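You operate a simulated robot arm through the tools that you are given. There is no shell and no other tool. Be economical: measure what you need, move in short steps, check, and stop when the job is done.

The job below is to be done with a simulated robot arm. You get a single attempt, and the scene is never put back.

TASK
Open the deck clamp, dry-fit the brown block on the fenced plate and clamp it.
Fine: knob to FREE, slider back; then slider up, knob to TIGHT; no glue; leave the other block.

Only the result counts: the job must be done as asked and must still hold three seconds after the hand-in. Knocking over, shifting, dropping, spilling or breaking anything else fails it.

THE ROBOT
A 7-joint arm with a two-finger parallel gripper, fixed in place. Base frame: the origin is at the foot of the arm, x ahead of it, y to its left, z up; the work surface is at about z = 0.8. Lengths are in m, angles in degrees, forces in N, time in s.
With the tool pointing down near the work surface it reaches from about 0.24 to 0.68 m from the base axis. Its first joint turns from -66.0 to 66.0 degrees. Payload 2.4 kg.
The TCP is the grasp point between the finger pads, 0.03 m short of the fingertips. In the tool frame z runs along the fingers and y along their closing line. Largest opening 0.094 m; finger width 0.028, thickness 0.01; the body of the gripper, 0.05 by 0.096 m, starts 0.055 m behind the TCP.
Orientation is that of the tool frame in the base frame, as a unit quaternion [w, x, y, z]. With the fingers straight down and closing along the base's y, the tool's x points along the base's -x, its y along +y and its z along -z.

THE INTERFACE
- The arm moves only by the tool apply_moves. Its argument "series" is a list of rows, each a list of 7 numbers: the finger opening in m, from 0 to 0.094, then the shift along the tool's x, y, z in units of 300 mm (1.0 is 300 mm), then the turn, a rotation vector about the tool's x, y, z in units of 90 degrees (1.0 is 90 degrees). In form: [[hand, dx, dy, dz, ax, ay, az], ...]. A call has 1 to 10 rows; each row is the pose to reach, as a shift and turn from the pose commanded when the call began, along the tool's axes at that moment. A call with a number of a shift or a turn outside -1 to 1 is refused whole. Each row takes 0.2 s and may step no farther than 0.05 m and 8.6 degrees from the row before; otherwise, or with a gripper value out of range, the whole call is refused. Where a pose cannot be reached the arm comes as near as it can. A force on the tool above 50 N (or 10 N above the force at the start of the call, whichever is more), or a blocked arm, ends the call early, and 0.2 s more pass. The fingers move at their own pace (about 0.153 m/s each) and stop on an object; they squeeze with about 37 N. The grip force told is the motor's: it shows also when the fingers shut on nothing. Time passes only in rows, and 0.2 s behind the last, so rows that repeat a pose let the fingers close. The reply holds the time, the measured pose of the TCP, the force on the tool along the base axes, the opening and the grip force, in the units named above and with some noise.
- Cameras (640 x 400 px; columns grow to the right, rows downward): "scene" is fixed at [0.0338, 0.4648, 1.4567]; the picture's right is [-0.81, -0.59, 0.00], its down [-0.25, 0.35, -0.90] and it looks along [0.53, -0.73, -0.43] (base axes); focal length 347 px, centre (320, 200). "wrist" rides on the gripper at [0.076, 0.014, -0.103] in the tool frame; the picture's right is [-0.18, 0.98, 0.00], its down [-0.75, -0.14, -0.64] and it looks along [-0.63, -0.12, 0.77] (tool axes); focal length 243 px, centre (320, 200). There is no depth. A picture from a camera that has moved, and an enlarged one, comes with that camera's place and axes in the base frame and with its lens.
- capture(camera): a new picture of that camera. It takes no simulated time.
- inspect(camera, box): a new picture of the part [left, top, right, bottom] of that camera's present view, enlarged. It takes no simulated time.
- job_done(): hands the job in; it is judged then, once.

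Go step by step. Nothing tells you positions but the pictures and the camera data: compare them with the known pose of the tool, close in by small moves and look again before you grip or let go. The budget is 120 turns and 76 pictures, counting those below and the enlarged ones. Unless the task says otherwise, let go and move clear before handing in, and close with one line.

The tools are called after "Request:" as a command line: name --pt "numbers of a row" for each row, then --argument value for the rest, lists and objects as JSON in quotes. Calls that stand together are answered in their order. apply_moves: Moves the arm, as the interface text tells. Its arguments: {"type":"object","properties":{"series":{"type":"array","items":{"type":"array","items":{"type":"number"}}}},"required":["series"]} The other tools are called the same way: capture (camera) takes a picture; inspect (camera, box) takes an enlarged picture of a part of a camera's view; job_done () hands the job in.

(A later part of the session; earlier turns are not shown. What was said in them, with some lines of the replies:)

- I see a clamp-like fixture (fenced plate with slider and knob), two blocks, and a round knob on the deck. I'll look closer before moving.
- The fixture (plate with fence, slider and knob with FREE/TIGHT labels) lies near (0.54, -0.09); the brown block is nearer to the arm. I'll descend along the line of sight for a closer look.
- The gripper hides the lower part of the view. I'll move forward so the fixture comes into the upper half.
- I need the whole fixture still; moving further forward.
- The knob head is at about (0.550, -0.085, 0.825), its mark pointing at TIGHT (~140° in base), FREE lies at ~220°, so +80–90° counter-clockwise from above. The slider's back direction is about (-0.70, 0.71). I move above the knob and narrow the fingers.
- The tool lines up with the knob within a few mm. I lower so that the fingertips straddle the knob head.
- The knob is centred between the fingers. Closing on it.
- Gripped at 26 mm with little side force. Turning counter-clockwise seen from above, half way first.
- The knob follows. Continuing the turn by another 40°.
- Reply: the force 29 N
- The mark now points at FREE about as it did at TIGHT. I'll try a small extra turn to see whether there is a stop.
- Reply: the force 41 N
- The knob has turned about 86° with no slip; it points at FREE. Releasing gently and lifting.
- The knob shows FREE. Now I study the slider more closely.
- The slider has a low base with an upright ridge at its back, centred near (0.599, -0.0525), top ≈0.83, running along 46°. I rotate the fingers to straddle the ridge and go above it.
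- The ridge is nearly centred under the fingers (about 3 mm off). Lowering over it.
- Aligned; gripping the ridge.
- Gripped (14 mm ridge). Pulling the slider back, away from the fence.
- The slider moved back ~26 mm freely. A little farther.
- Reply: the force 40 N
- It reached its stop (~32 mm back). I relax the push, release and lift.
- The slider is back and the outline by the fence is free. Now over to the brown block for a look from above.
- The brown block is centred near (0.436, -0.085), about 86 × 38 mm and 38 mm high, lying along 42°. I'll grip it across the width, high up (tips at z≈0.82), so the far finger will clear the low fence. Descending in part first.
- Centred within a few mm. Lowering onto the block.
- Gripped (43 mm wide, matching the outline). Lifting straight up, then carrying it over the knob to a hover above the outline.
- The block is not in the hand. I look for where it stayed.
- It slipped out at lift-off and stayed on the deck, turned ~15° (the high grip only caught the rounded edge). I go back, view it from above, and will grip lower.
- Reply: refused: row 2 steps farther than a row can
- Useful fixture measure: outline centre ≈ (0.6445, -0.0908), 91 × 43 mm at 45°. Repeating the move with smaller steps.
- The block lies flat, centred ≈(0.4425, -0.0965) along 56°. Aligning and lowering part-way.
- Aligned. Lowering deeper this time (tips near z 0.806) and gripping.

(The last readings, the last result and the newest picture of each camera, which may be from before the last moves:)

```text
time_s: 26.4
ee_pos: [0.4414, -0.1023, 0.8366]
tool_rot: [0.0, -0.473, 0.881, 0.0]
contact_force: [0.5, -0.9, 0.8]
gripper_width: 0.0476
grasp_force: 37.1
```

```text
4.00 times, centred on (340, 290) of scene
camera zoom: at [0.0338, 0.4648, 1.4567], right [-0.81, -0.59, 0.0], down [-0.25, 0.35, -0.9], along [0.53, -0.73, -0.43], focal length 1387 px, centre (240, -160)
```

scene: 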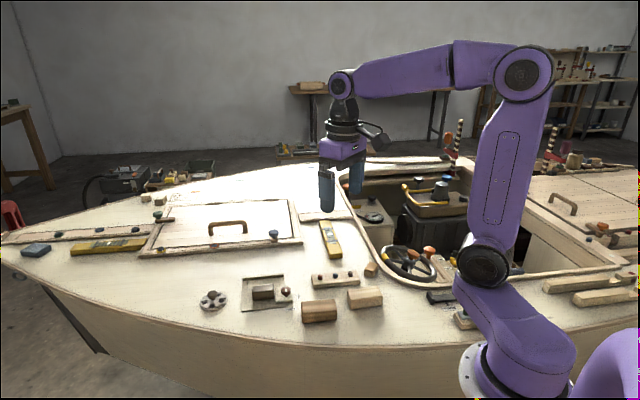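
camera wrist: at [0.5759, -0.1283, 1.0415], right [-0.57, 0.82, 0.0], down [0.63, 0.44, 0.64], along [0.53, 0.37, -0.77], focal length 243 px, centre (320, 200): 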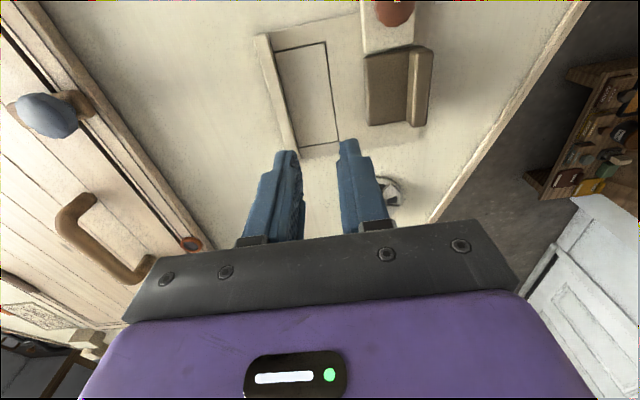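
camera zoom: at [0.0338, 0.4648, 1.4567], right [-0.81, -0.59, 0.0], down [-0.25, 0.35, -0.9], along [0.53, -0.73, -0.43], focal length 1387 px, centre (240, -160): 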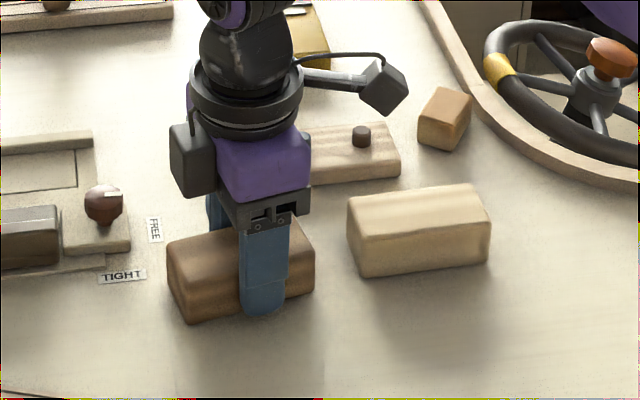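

Request:
inspect --camera "wrist" --box '[200, 40, 440, 240]'

```text
2.00 times, centred on (320, 140) of wrist
camera zoom: at [0.388, -0.1567, 0.9395], right [-0.72, 0.7, 0.0], down [0.53, 0.55, 0.64], along [0.45, 0.46, -0.77], focal length 485 px, centre (320, 320)
```

zoom: 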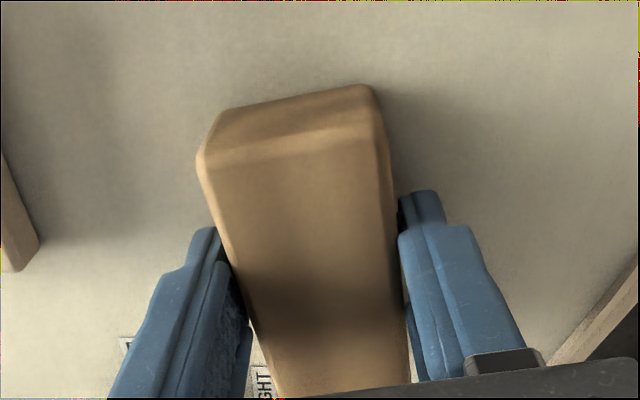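

The grip looks aligned and central. Test lift of 15 mm.

Request:
apply_moves --pt "0.02 0 0 -0.01 0 0 0" --pt "0.02 0 0 -0.02 0 0 0" --pt "0.02 0 0 -0.035 0 0 0" --pt "0.02 0 0 -0.05 0 0 0"

Request:
inspect --camera "scene" --box '[270, 240, 410, 340]'

```text
time_s: 27.4
ee_pos: [0.44, -0.1011, 0.8522]
tool_rot: [0.0, -0.473, 0.881, 0.0]
contact_force: [0.3, 0.3, -1.0]
gripper_width: 0.0474
grasp_force: 36.8
```

```text
4.00 times, centred on (340, 290) of scene
camera zoom: at [0.0338, 0.4648, 1.4567], right [-0.81, -0.59, 0.0], down [-0.25, 0.35, -0.9], along [0.53, -0.73, -0.43], focal length 1387 px, centre (240, -160)
```

zoom: 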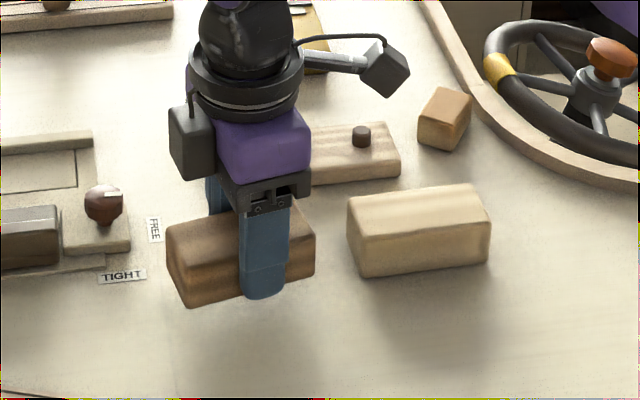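

It holds. For fence clearance I want a slightly higher grip (fingertips ~12 mm above the block's foot), so I set it back and regrip 6 mm higher, then lift slowly.

Request:
apply_moves --pt "0.02 0 0 0.02 0 0 0" --pt "0.02 0 0 0.04 0 0 0" --pt "0.02 0 0 0.05 0 0 0" --pt "0.06 0 0 0.05 0 0 0" --pt "0.06 0 0 0.03 0 0 0" --pt "0.06 0 0 0.03 0 0 0" --pt "0.03 0 0 0.03 0 0 0" --pt "0.02 0 0 0.03 0 0 0" --pt "0.02 0 0 0.03 0 0 0"

Request:
apply_moves --pt "0.02 0 0 -0.01 0 0 0" --pt "0.02 0 0 -0.02 0 0 0" --pt "0.02 0 0 -0.035 0 0 0" --pt "0.02 0 0 -0.05 0 0 0" --pt "0.02 0 0 -0.05 0 0 0"

Request:
inspect --camera "scene" --box '[270, 240, 410, 340]'

```text
time_s: 29.4
ee_pos: [0.4392, -0.1016, 0.8424]
tool_rot: [0.0, -0.473, 0.881, 0.0]
contact_force: [-0.2, 0.4, 0.9]
gripper_width: 0.0431
grasp_force: 36.8
```

```text
time_s: 30.6
ee_pos: [0.4385, -0.1012, 0.8582]
tool_rot: [0.0, -0.473, 0.881, 0.001]
contact_force: [0.7, 0.3, -0.2]
gripper_width: 0.0429
grasp_force: 37.3
```

```text
4.00 times, centred on (340, 290) of scene
camera zoom: at [0.0338, 0.4648, 1.4567], right [-0.81, -0.59, 0.0], down [-0.25, 0.35, -0.9], along [0.53, -0.73, -0.43], focal length 1387 px, centre (240, -160)
```

zoom: 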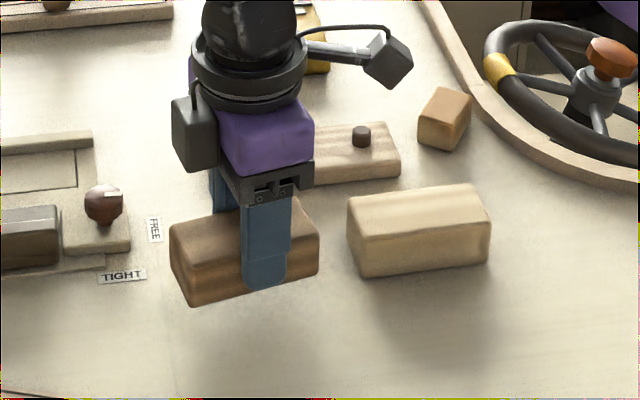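

Now it is properly seated in the grip (43 mm). Lifting slowly, then carrying it to a hover above the outline with yaw matched to 45°.

Request:
apply_moves --pt "0.02 0 0 -0.05 0 0 0" --pt "0.02 0 0 -0.1 0 0 0" --pt "0.02 0 0 -0.158 0 0 0" --pt "0.02 -0.05 -0.068 -0.158 0 0 0.02" --pt "0.02 -0.11 -0.15 -0.158 0 0 0.04" --pt "0.02 -0.18 -0.244 -0.158 0 0 0.07" --pt "0.02 -0.25 -0.339 -0.158 0 0 0.1" --pt "0.02 -0.31 -0.421 -0.158 0 0 0.127" --pt "0.02 -0.36 -0.489 -0.158 0 0 0.127" --pt "0.02 -0.395 -0.536 -0.158 0 0 0.127"

Request:
inspect --camera "wrist" --box '[200, 20, 440, 220]'

Request:
inspect --camera "scene" --box '[220, 220, 360, 320]'

```text
time_s: 32.8
ee_pos: [0.6388, -0.0943, 0.9053]
tool_rot: [0.0, -0.383, 0.924, 0.0]
contact_force: [-0.9, -0.3, -0.4]
gripper_width: 0.043
grasp_force: 36.6
```

```text
2.00 times, centred on (320, 120) of wrist
camera zoom: at [0.5757, -0.1368, 1.0074], right [-0.56, 0.83, 0.0], down [0.63, 0.43, 0.64], along [0.53, 0.36, -0.77], focal length 485 px, centre (320, 360)
```

zoom: 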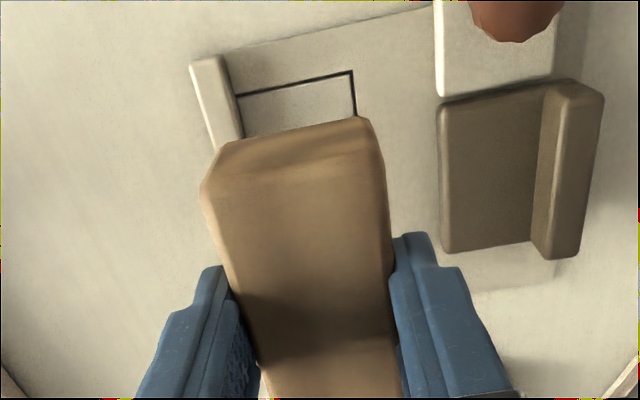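

```text
4.00 times, centred on (290, 270) of scene
camera zoom: at [0.0338, 0.4648, 1.4567], right [-0.81, -0.59, 0.0], down [-0.25, 0.35, -0.9], along [0.53, -0.73, -0.43], focal length 1387 px, centre (440, -80)
```

zoom: 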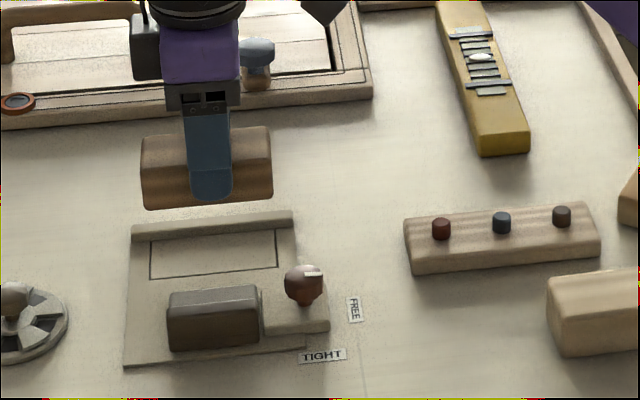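

Block orientation matches. By the scene view it is ~2 mm too far toward the fence, so I shift 5.5 mm nearer and lower part-way.

Request:
apply_moves --pt "0.02 0 0.018 0.03 0 0 0" --pt "0.02 0 0.018 0.07 0 0 0" --pt "0.02 0 0.018 0.11 0 0 0" --pt "0.02 0 0.018 0.11 0 0 0"

Request:
inspect --camera "wrist" --box '[200, 20, 440, 220]'

Request:
inspect --camera "scene" --box '[230, 240, 320, 300]'

```text
time_s: 33.8
ee_pos: [0.6362, -0.0879, 0.8724]
tool_rot: [0.0, -0.383, 0.924, 0.0]
contact_force: [-0.6, -1.4, -0.7]
gripper_width: 0.043
grasp_force: 36.5
```

```text
2.00 times, centred on (320, 120) of wrist
camera zoom: at [0.5737, -0.1318, 0.9747], right [-0.56, 0.83, 0.0], down [0.63, 0.43, 0.64], along [0.53, 0.36, -0.77], focal length 485 px, centre (320, 360)
```

zoom: 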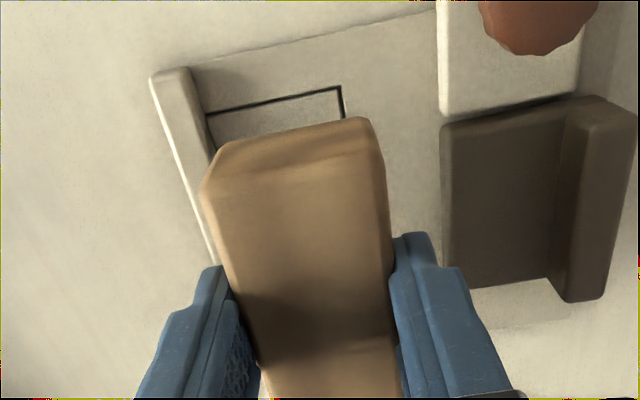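

```text
6.67 times, centred on (275, 270) of scene
camera zoom: at [0.0338, 0.4648, 1.4567], right [-0.81, -0.59, 0.0], down [-0.25, 0.35, -0.9], along [0.53, -0.73, -0.43], focal length 2312 px, centre (620, -267)
```

zoom: 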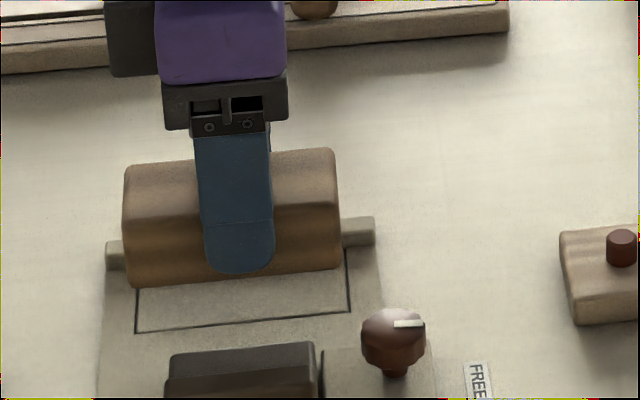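

Predicted landing: aligned with the outline within ~1 mm lengthwise and ~5 mm nearer than the fence, fine. Lowering to the plate.

Request:
apply_moves --pt "0.02 0 -0.005 0.03 0 0 0" --pt "0.02 0 -0.005 0.055 0 0 0" --pt "0.02 0 -0.005 0.075 0 0 0" --pt "0.02 0 -0.005 0.083 0 0 0" --pt "0.02 0 -0.005 0.083 0 0 0"

Request:
inspect --camera "scene" --box '[230, 240, 320, 300]'

```text
time_s: 35.0
ee_pos: [0.6366, -0.0877, 0.8463]
tool_rot: [0.0, -0.383, 0.924, 0.0]
contact_force: [0.3, 0.5, -1.2]
gripper_width: 0.0429
grasp_force: 37.0
```

```text
6.67 times, centred on (275, 270) of scene
camera zoom: at [0.0338, 0.4648, 1.4567], right [-0.81, -0.59, 0.0], down [-0.25, 0.35, -0.9], along [0.53, -0.73, -0.43], focal length 2312 px, centre (620, -267)
```

zoom: 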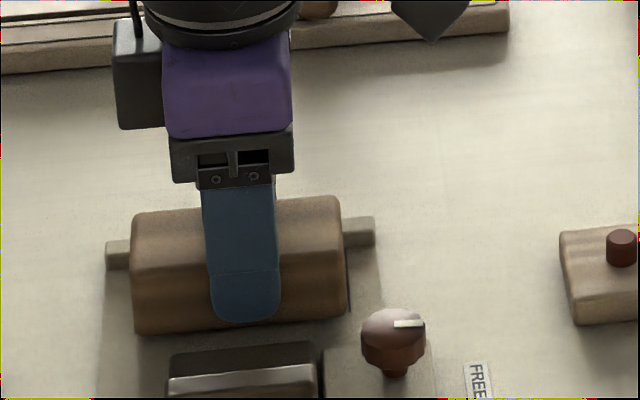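

Near the plate; feeling for contact in 1 mm steps.

Request:
apply_moves --pt "0.02 0 0 0.004 0 0 0" --pt "0.02 0 0 0.008 0 0 0" --pt "0.02 0 0 0.008 0 0 0"

```text
time_s: 35.8
ee_pos: [0.6359, -0.0879, 0.8458]
tool_rot: [0.0, -0.383, 0.924, 0.001]
contact_force: [-0.7, 0.1, 0.2]
gripper_width: 0.043
grasp_force: 36.5
```

Request:
apply_moves --pt "0.02 0 0 0.004 0 0 0" --pt "0.02 0 0 0.008 0 0 0" --pt "0.02 0 0 0.008 0 0 0"

```text
time_s: 36.6
ee_pos: [0.6362, -0.089, 0.8443]
tool_rot: [0.001, -0.382, 0.924, -0.002]
contact_force: [-11.9, -0.2, 34.0]
gripper_width: 0.0428
grasp_force: 37.0
```

Contact. Backing up 1.5 mm and checking what touches.

Request:
apply_moves --pt "0.02 0 0 -0.005 0 0 0" --pt "0.02 0 0 -0.005 0 0 0"

Request:
inspect --camera "wrist" --box '[220, 30, 420, 200]'

Request:
inspect --camera "scene" --box '[230, 250, 310, 300]'

```text
time_s: 37.2
ee_pos: [0.6368, -0.0883, 0.8442]
tool_rot: [0.001, -0.382, 0.924, -0.002]
contact_force: [-7.3, -1.6, 27.2]
gripper_width: 0.0431
grasp_force: 37.6
```

```text
2.35 times, centred on (320, 115) of wrist
camera zoom: at [0.5731, -0.132, 0.9472], right [-0.56, 0.83, 0.0], down [0.63, 0.43, 0.64], along [0.53, 0.36, -0.76], focal length 571 px, centre (320, 400)
```

zoom: 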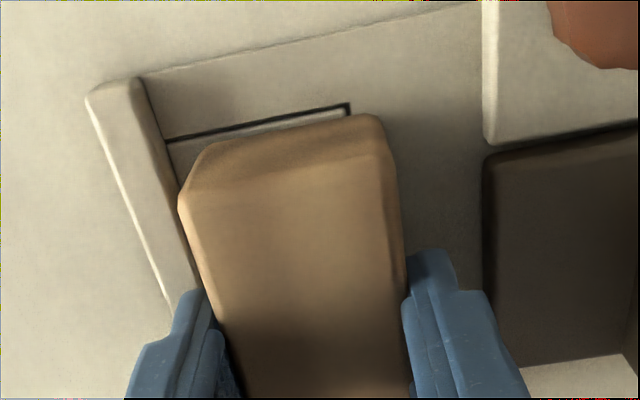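

```text
8.00 times, centred on (270, 275) of scene
camera zoom: at [0.0331, 0.4648, 1.4567], right [-0.81, -0.59, 0.0], down [-0.25, 0.35, -0.9], along [0.53, -0.73, -0.43], focal length 2774 px, centre (720, -400)
```

zoom: 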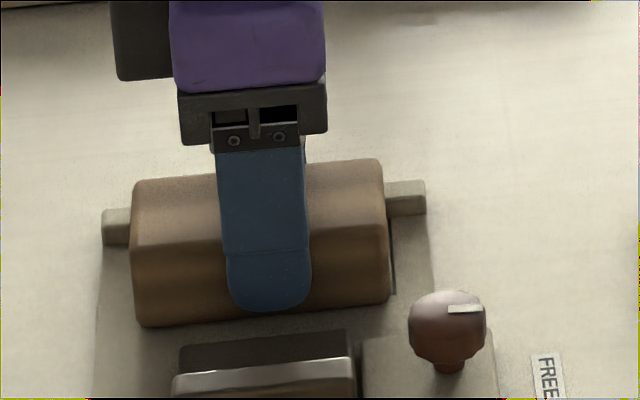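

The block is within a millimetre or so of the plate and well placed. Relaxing a touch more, then opening gently.

Request:
apply_moves --pt "0.02 0 0 -0.003 0 0 0" --pt "0.046 0 0 -0.003 0 0 0" --pt "0.05 0 0 -0.003 0 0 0" --pt "0.053 0 0 -0.003 0 0 0"

Request:
inspect --camera "scene" --box '[230, 250, 310, 300]'

```text
time_s: 38.2
ee_pos: [0.6357, -0.0883, 0.8439]
tool_rot: [0.0, -0.383, 0.924, 0.0]
contact_force: [-0.2, -0.5, -0.3]
gripper_width: 0.0531
grasp_force: 0.1
```

```text
8.00 times, centred on (270, 275) of scene
camera zoom: at [0.0338, 0.4648, 1.4567], right [-0.81, -0.59, 0.0], down [-0.25, 0.35, -0.9], along [0.53, -0.73, -0.43], focal length 2774 px, centre (720, -400)
```

zoom: 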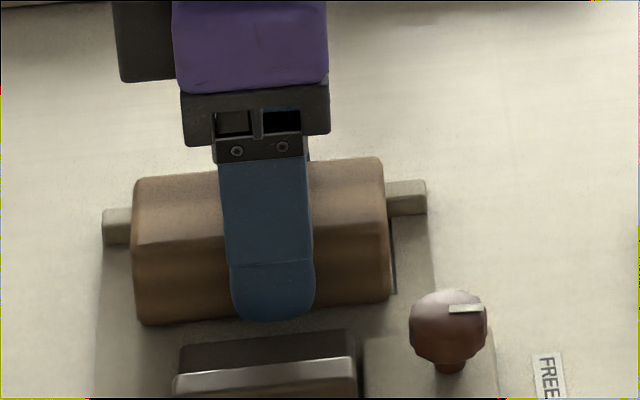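

Released with no residual force. Lifting clear and looking.

Request:
apply_moves --pt "0.053 0 0 -0.05 0 0 0" --pt "0.053 0 0 -0.15 0 0 0" --pt "0.053 0 0 -0.28 0 0 0" --pt "0.053 0 0 -0.42 0 0 0"

Request:
inspect --camera "wrist" --box '[220, 10, 420, 170]'

Request:
inspect --camera "scene" --box '[230, 250, 320, 310]'

```text
time_s: 39.2
ee_pos: [0.6374, -0.0884, 0.9721]
tool_rot: [0.001, -0.382, 0.924, -0.001]
contact_force: [0.3, 1.2, -0.1]
gripper_width: 0.053
grasp_force: 0.1
```

```text
2.50 times, centred on (320, 90) of wrist
camera zoom: at [0.573, -0.1313, 1.075], right [-0.56, 0.83, 0.0], down [0.63, 0.43, 0.64], along [0.53, 0.36, -0.77], focal length 606 px, centre (320, 475)
```

zoom: 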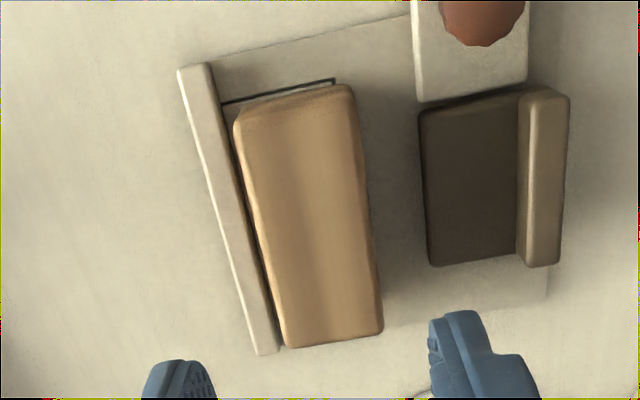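

```text
6.67 times, centred on (275, 280) of scene
camera zoom: at [0.0338, 0.4648, 1.4567], right [-0.81, -0.59, 0.0], down [-0.25, 0.35, -0.9], along [0.53, -0.73, -0.43], focal length 2312 px, centre (620, -333)
```

zoom: 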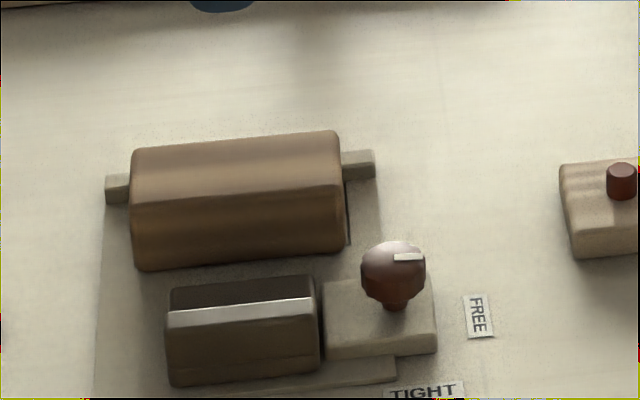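

The block sits square inside the outline, a few mm from the fence. Now back to the slider's ridge at about (0.575, -0.027).

Request:
apply_moves --pt "0.05 0 0.1 0 0 0 0" --pt "0.04 0.001 0.2 0 0 0 0" --pt "0.04 0.002 0.289 0.05 0 0 0" --pt "0.04 0.002 0.289 0.16 0 0 0" --pt "0.04 0.002 0.289 0.24 0 0 0" --pt "0.04 0.002 0.289 0.24 0 0 0"

Request:
inspect --camera "wrist" --box '[220, 40, 420, 200]'

```text
time_s: 40.6
ee_pos: [0.5723, -0.0267, 0.9003]
tool_rot: [0.0, -0.383, 0.924, 0.0]
contact_force: [0.7, 0.6, 0.1]
gripper_width: 0.04
grasp_force: 0.0
```

```text
2.50 times, centred on (320, 120) of wrist
camera zoom: at [0.5096, -0.0703, 1.0018], right [-0.56, 0.83, 0.0], down [0.63, 0.43, 0.64], along [0.53, 0.36, -0.77], focal length 606 px, centre (320, 400)
```

zoom: 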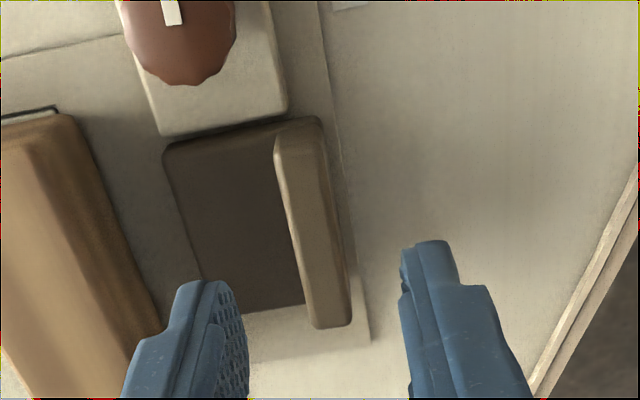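

Well aligned. Lowering, closing on the ridge.

Request:
apply_moves --pt "0.04 0 -0.004 0.08 0 0 0" --pt "0.04 0 -0.004 0.164 0 0 0" --pt "0.04 0 -0.004 0.164 0 0 0" --pt "0.005 0 -0.004 0.164 0 0 0" --pt "0.005 0 -0.004 0.164 0 0 0" --pt "0.005 0 -0.004 0.164 0 0 0"

```text
time_s: 42.0
ee_pos: [0.5753, -0.0283, 0.8492]
tool_rot: [0.0, -0.383, 0.924, 0.0]
contact_force: [1.2, -0.4, -3.8]
gripper_width: 0.0135
grasp_force: 45.0
```

Gripped. Sliding up toward the block, first 21 mm.

Request:
apply_moves --pt "0.005 0 -0.025 0 0 0 0" --pt "0.005 0 -0.05 0 0 0 0" --pt "0.005 0 -0.07 0 0 0 0"

Request:
inspect --camera "scene" --box '[230, 250, 320, 310]'

```text
time_s: 42.8
ee_pos: [0.5889, -0.041, 0.8484]
tool_rot: [0.0, -0.383, 0.924, 0.001]
contact_force: [5.1, 6.4, -6.3]
gripper_width: 0.0138
grasp_force: 44.9
```

```text
6.67 times, centred on (275, 280) of scene
camera zoom: at [0.0341, 0.465, 1.4566], right [-0.81, -0.59, 0.0], down [-0.25, 0.35, -0.9], along [0.53, -0.73, -0.43], focal length 2312 px, centre (620, -333)
```

zoom: 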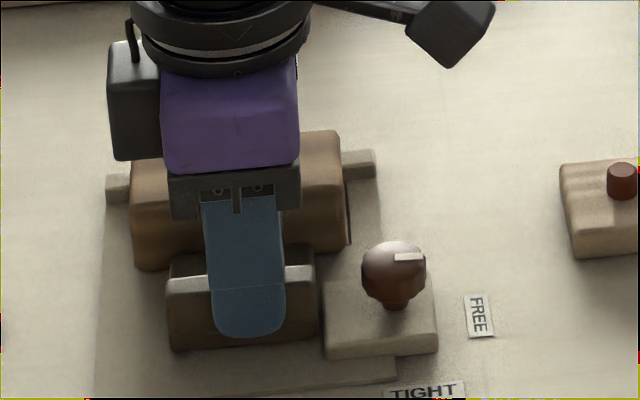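

Request:
apply_moves --pt "0.005 0 -0.01 0 0 0 0" --pt "0.005 0 -0.02 0 0 0 0" --pt "0.005 0 -0.03 0 0 0 0" --pt "0.005 0 -0.037 0 0 0 0"

Request:
inspect --camera "scene" --box '[230, 250, 320, 310]'

```text
time_s: 43.8
ee_pos: [0.5952, -0.0492, 0.8479]
tool_rot: [-0.003, -0.382, 0.924, 0.003]
contact_force: [-6.2, 12.4, -22.5]
gripper_width: 0.0138
grasp_force: 45.1
```

```text
6.67 times, centred on (275, 280) of scene
camera zoom: at [0.034, 0.465, 1.4566], right [-0.81, -0.59, 0.0], down [-0.25, 0.35, -0.9], along [0.53, -0.73, -0.43], focal length 2312 px, centre (620, -333)
```

zoom: 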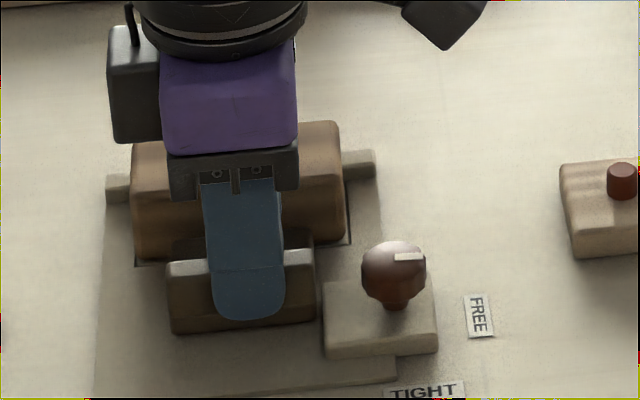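

The block has moved up so the near outline line shows — close to the fence. A little more push until firm.

Request:
apply_moves --pt "0.005 0 -0.007 0 0 0 0" --pt "0.005 0 -0.014 0 0 0 0" --pt "0.005 0 -0.014 0 0 0 0"

Request:
inspect --camera "scene" --box '[230, 250, 320, 310]'

Request:
inspect --camera "wrist" --box '[180, 40, 380, 200]'

```text
time_s: 44.6
ee_pos: [0.5962, -0.0499, 0.8484]
tool_rot: [-0.007, -0.383, 0.924, 0.005]
contact_force: [-30.1, 27.9, -2.7]
gripper_width: 0.0139
grasp_force: 45.1
```

```text
6.67 times, centred on (275, 280) of scene
camera zoom: at [0.0331, 0.4654, 1.4564], right [-0.81, -0.59, 0.0], down [-0.25, 0.35, -0.9], along [0.53, -0.73, -0.43], focal length 2312 px, centre (620, -333)
```

zoom: 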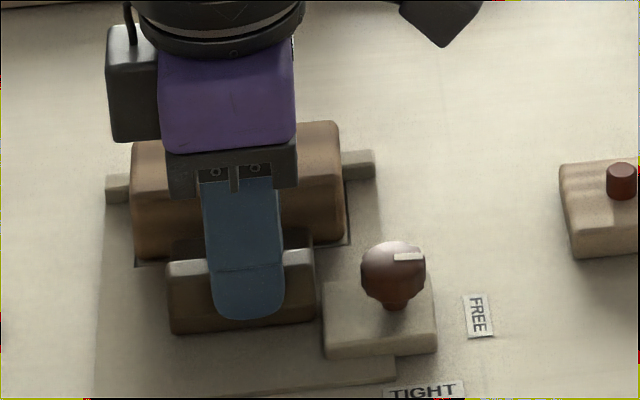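

```text
2.50 times, centred on (280, 120) of wrist
camera zoom: at [0.5347, -0.0933, 0.9518], right [-0.57, 0.82, 0.01], down [0.64, 0.43, 0.63], along [0.52, 0.37, -0.77], focal length 606 px, centre (420, 400)
```

zoom: 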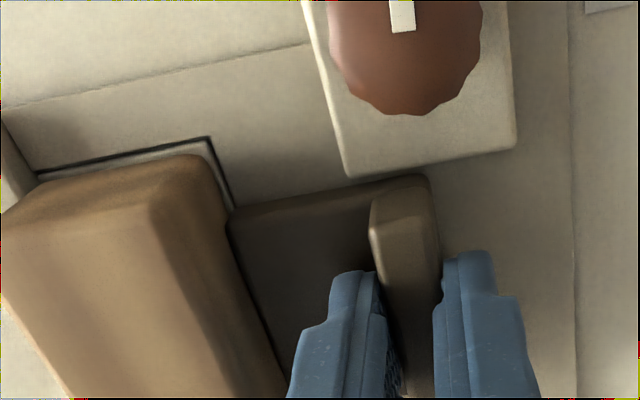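

Firm: slider against block, block against fence (40 N). Relaxing the push, opening slightly and lifting.

Request:
apply_moves --pt "0.005 0 0.009 0 0 0 0" --pt "0.026 0 0.012 0 0 0 0" --pt "0.026 0 0.012 0 0 0 0"

Request:
apply_moves --pt "0.026 0 0 -0.08 0 0 0" --pt "0.03 0 0 -0.2 0 0 0" --pt "0.04 0 0 -0.33 0 0 0" --pt "0.04 0 0 -0.45 0 0 0"

Request:
inspect --camera "wrist" --box '[180, 0, 380, 160]'

Request:
inspect --camera "scene" --box '[230, 250, 320, 310]'

```text
time_s: 45.4
ee_pos: [0.6007, -0.0534, 0.851]
tool_rot: [0.003, -0.382, 0.924, 0.0]
contact_force: [0.4, 0.6, -0.4]
gripper_width: 0.0261
grasp_force: 0.0
```

```text
time_s: 46.4
ee_pos: [0.5983, -0.05, 0.9828]
tool_rot: [0.0, -0.383, 0.924, 0.0]
contact_force: [0.0, -0.4, 0.5]
gripper_width: 0.0401
grasp_force: 0.0
```

```text
2.50 times, centred on (280, 80) of wrist
camera zoom: at [0.5356, -0.0944, 1.0859], right [-0.56, 0.83, 0.0], down [0.63, 0.43, 0.64], along [0.53, 0.36, -0.77], focal length 606 px, centre (420, 500)
```

zoom: 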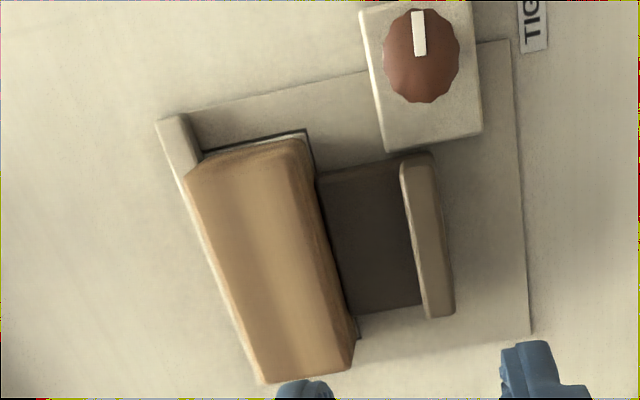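

```text
6.67 times, centred on (275, 280) of scene
camera zoom: at [0.0338, 0.4648, 1.4567], right [-0.81, -0.59, 0.0], down [-0.25, 0.35, -0.9], along [0.53, -0.73, -0.43], focal length 2312 px, centre (620, -333)
```

zoom: 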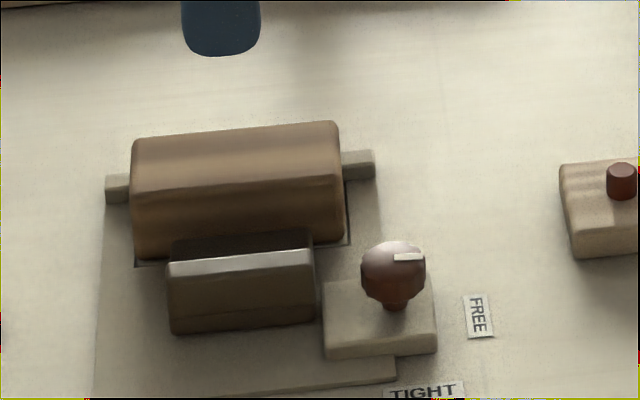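

The block is clamped in position. Now to the knob, taking the same orientation I released it in (yaw ≈ 86°).

Request:
apply_moves --pt "0.04 0.04 0.006 0 0 0 -0.08" --pt "0.036 0.08 0.012 0 0 0 -0.16" --pt "0.036 0.12 0.02 0 0 0 -0.24" --pt "0.036 0.16 0.026 0.06 0 0 -0.32" --pt "0.036 0.193 0.032 0.12 0 0 -0.4" --pt "0.036 0.193 0.032 0.2 0 0 -0.455" --pt "0.036 0.193 0.032 0.2 0 0 -0.455"

Request:
inspect --camera "wrist" --box '[220, 40, 420, 200]'

```text
time_s: 48.0
ee_pos: [0.5523, -0.0833, 0.9237]
tool_rot: [0.0, -0.682, 0.731, 0.0]
contact_force: [0.9, 0.7, -0.2]
gripper_width: 0.0359
grasp_force: 0.0
```

```text
2.50 times, centred on (320, 120) of wrist
camera zoom: at [0.5337, -0.1577, 1.0269], right [-0.97, 0.25, 0.0], down [0.19, 0.74, 0.64], along [0.16, 0.62, -0.77], focal length 606 px, centre (320, 400)
```

zoom: 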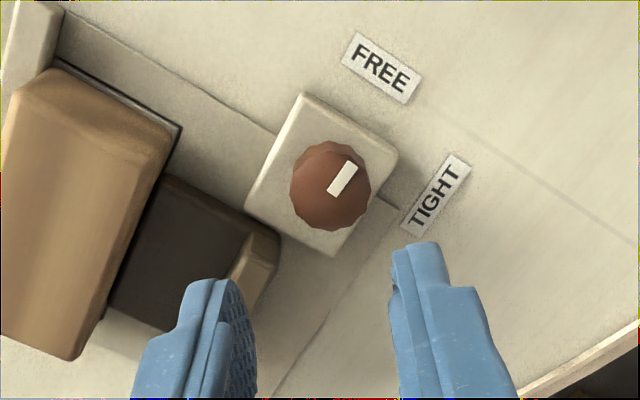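

Knob is offset ~4 mm; correcting and lowering.

Request:
apply_moves --pt "0.036 0.01 0.0115 0.09 0 0 0" --pt "0.036 0.01 0.0115 0.17 0 0 0" --pt "0.036 0.01 0.0115 0.22 0 0 0" --pt "0.036 0.01 0.0115 0.258 0 0 0" --pt "0.036 0.01 0.0115 0.258 0 0 0"

Request:
inspect --camera "wrist" --box '[220, 60, 420, 220]'

```text
time_s: 49.2
ee_pos: [0.5487, -0.0853, 0.8446]
tool_rot: [0.0, -0.681, 0.732, 0.001]
contact_force: [-0.2, -0.5, -0.5]
gripper_width: 0.0359
grasp_force: 0.0
```

```text
2.50 times, centred on (320, 140) of wrist
camera zoom: at [0.5295, -0.1602, 0.9476], right [-0.97, 0.25, 0.0], down [0.19, 0.74, 0.64], along [0.16, 0.62, -0.77], focal length 606 px, centre (320, 350)
```

zoom: 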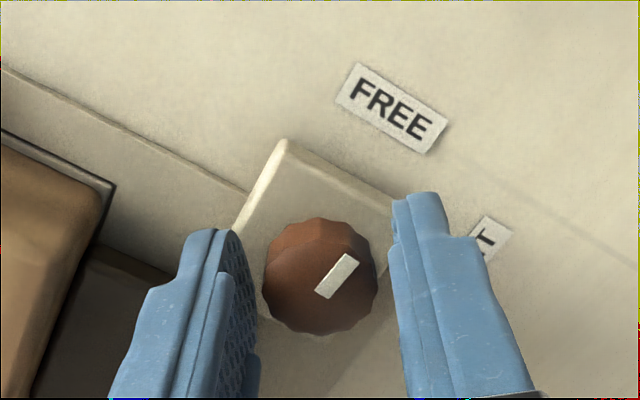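

Centred; small 2 mm correction, then closing and turning back clockwise.

Request:
apply_moves --pt "0.036 -0.007 0 0 0 0 0" --pt "0.02 -0.007 0 0 0 0 0" --pt "0.015 -0.007 0 0 0 0 0" --pt "0.015 -0.007 0 0 0 0 0"

Request:
apply_moves --pt "0.015 0 0 0 0 0 0.09" --pt "0.015 0 0 0 0 0 0.18" --pt "0.015 0 0 0 0 0 0.27" --pt "0.015 0 0 0 0 0 0.36" --pt "0.015 0 0 0 0 0 0.45"

Request:
inspect --camera "wrist" --box '[220, 60, 420, 220]'

```text
time_s: 50.2
ee_pos: [0.5482, -0.0839, 0.8461]
tool_rot: [0.0, -0.681, 0.732, 0.0]
contact_force: [4.6, -1.7, -5.1]
gripper_width: 0.0256
grasp_force: 45.3
```

```text
time_s: 51.4
ee_pos: [0.5487, -0.0851, 0.8458]
tool_rot: [0.001, -0.385, 0.923, 0.0]
contact_force: [20.9, 4.2, -34.6]
gripper_width: 0.0255
grasp_force: 45.0
```

```text
2.50 times, centred on (320, 140) of wrist
camera zoom: at [0.4858, -0.1283, 0.9482], right [-0.57, 0.82, 0.0], down [0.63, 0.44, 0.64], along [0.53, 0.37, -0.77], focal length 606 px, centre (320, 350)
```

zoom: 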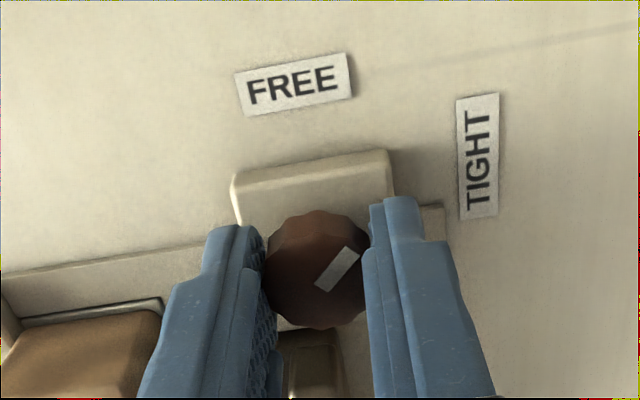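

The knob follows. Second half of the turn.

Request:
apply_moves --pt "0.015 0 0 0 0 0 0.09" --pt "0.015 0 0 0 0 0 0.18" --pt "0.015 0 0 0 0 0 0.27" --pt "0.015 0 0 0 0 0 0.36" --pt "0.015 0 0 0 0 0 0.45" --pt "0.015 0 0 0 0 0 0.5"

Request:
inspect --camera "wrist" --box '[220, 60, 420, 220]'

```text
time_s: 52.8
ee_pos: [0.5474, -0.0832, 0.8464]
tool_rot: [-0.002, -0.005, 1.0, 0.0]
contact_force: [3.8, 9.9, -12.4]
gripper_width: 0.0254
grasp_force: 45.0
```

```text
2.50 times, centred on (320, 140) of wrist
camera zoom: at [0.4723, -0.0709, 0.9494], right [0.18, 0.98, 0.0], down [0.76, -0.14, 0.64], along [0.63, -0.11, -0.77], focal length 606 px, centre (320, 350)
```

zoom: 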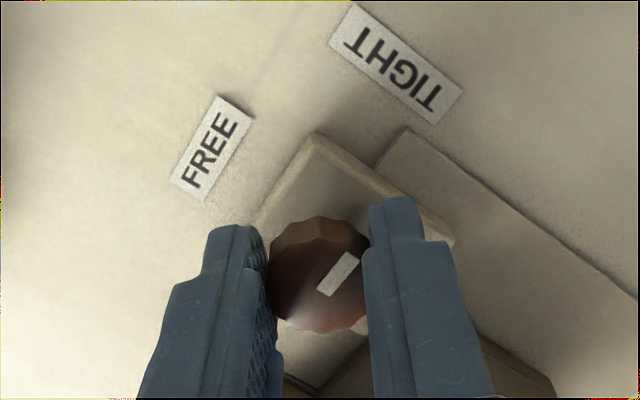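

Back at the original mark direction. A small extra clockwise nudge to be sure it is fully at TIGHT.

Request:
apply_moves --pt "0.015 0 0 0 0 0 0.05" --pt "0.015 0 0 0 0 0 0.05"

Request:
inspect --camera "wrist" --box '[220, 60, 420, 220]'

```text
time_s: 53.4
ee_pos: [0.5456, -0.0839, 0.8478]
tool_rot: [-0.003, 0.036, 0.999, 0.0]
contact_force: [-4.1, 13.6, -5.5]
gripper_width: 0.026
grasp_force: 45.0
```

```text
2.50 times, centred on (320, 140) of wrist
camera zoom: at [0.4729, -0.0649, 0.9496], right [0.25, 0.97, 0.0], down [0.74, -0.19, 0.64], along [0.62, -0.16, -0.77], focal length 606 px, centre (320, 350)
```

zoom: 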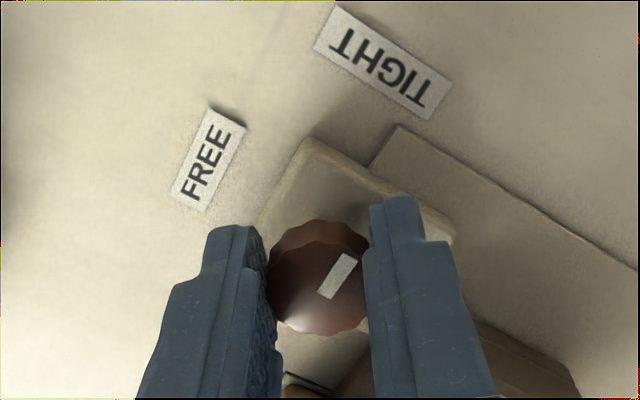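

The knob now slips rather than turns, so it's at its TIGHT stop. Releasing, lifting and verifying.

Request:
apply_moves --pt "0.036 0 0 0 0 0 0" --pt "0.038 0 0 0 0 0 0" --pt "0.038 0 0 0 0 0 0"

Request:
apply_moves --pt "0.038 0 0 -0.08 0 0 0" --pt "0.038 0 0 -0.2 0 0 0" --pt "0.038 0 0 -0.35 0 0 0" --pt "0.038 0 0 -0.5 0 0 0" --pt "0.038 0.1 0 -0.6 0 0 0"

Request:
capture --camera "scene"

Request:
inspect --camera "scene" --box '[230, 250, 320, 310]'

Request:
inspect --camera "wrist" --box '[240, 60, 400, 190]'

```text
time_s: 54.2
ee_pos: [0.5488, -0.0865, 0.847]
tool_rot: [0.0, 0.036, 0.999, 0.001]
contact_force: [-0.4, 0.2, 0.1]
gripper_width: 0.0381
grasp_force: 0.0
```

```text
time_s: 55.4
ee_pos: [0.5148, -0.0853, 1.0273]
tool_rot: [0.0, 0.036, 0.999, 0.0]
contact_force: [0.4, -0.5, 0.0]
gripper_width: 0.0378
grasp_force: 0.0
```

```text
7 pictures are left
```

scene: 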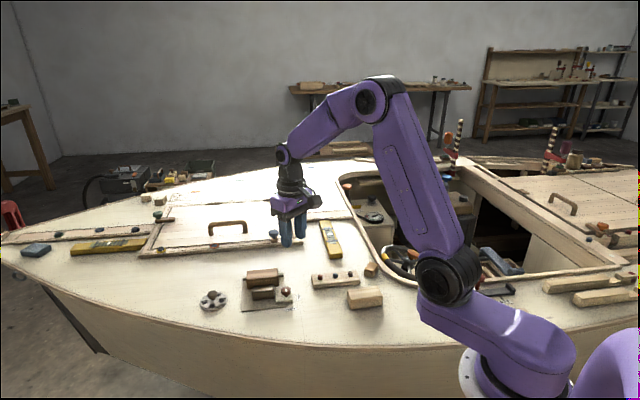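

```text
6.67 times, centred on (275, 280) of scene
camera zoom: at [0.0338, 0.4648, 1.4567], right [-0.81, -0.59, 0.0], down [-0.25, 0.35, -0.9], along [0.53, -0.73, -0.43], focal length 2312 px, centre (620, -333)
```

zoom: 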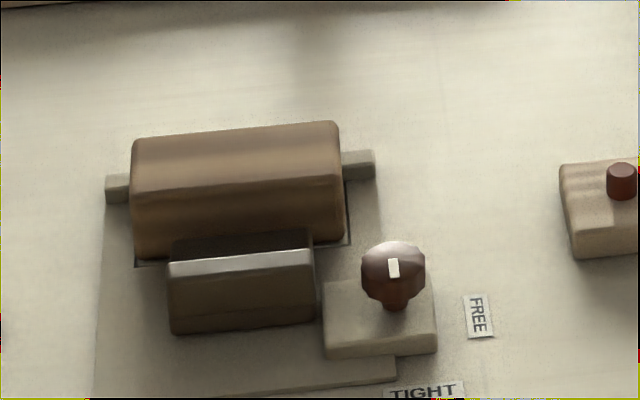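

```text
3.08 times, centred on (320, 125) of wrist
camera zoom: at [0.4403, -0.065, 1.1297], right [0.25, 0.97, 0.0], down [0.74, -0.19, 0.64], along [0.62, -0.16, -0.77], focal length 746 px, centre (320, 431)
```

zoom: 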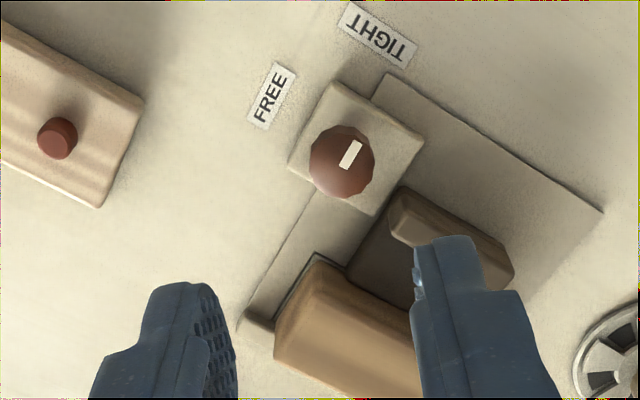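

The knob mark points at TIGHT just as at the start. The brown block sits against the fence with the slider tight against it, the other block hasn't moved, and the arm is clear, so I'm handing in.

Request:
job_done

```text
The job is handed in.
```

The brown block is dry-fitted against the fence and clamped: slider up, knob at TIGHT, no glue, other block left alone. On my first lift it slipped from the grip and turned about 15° on the deck, and I regripped it lower before placing it.
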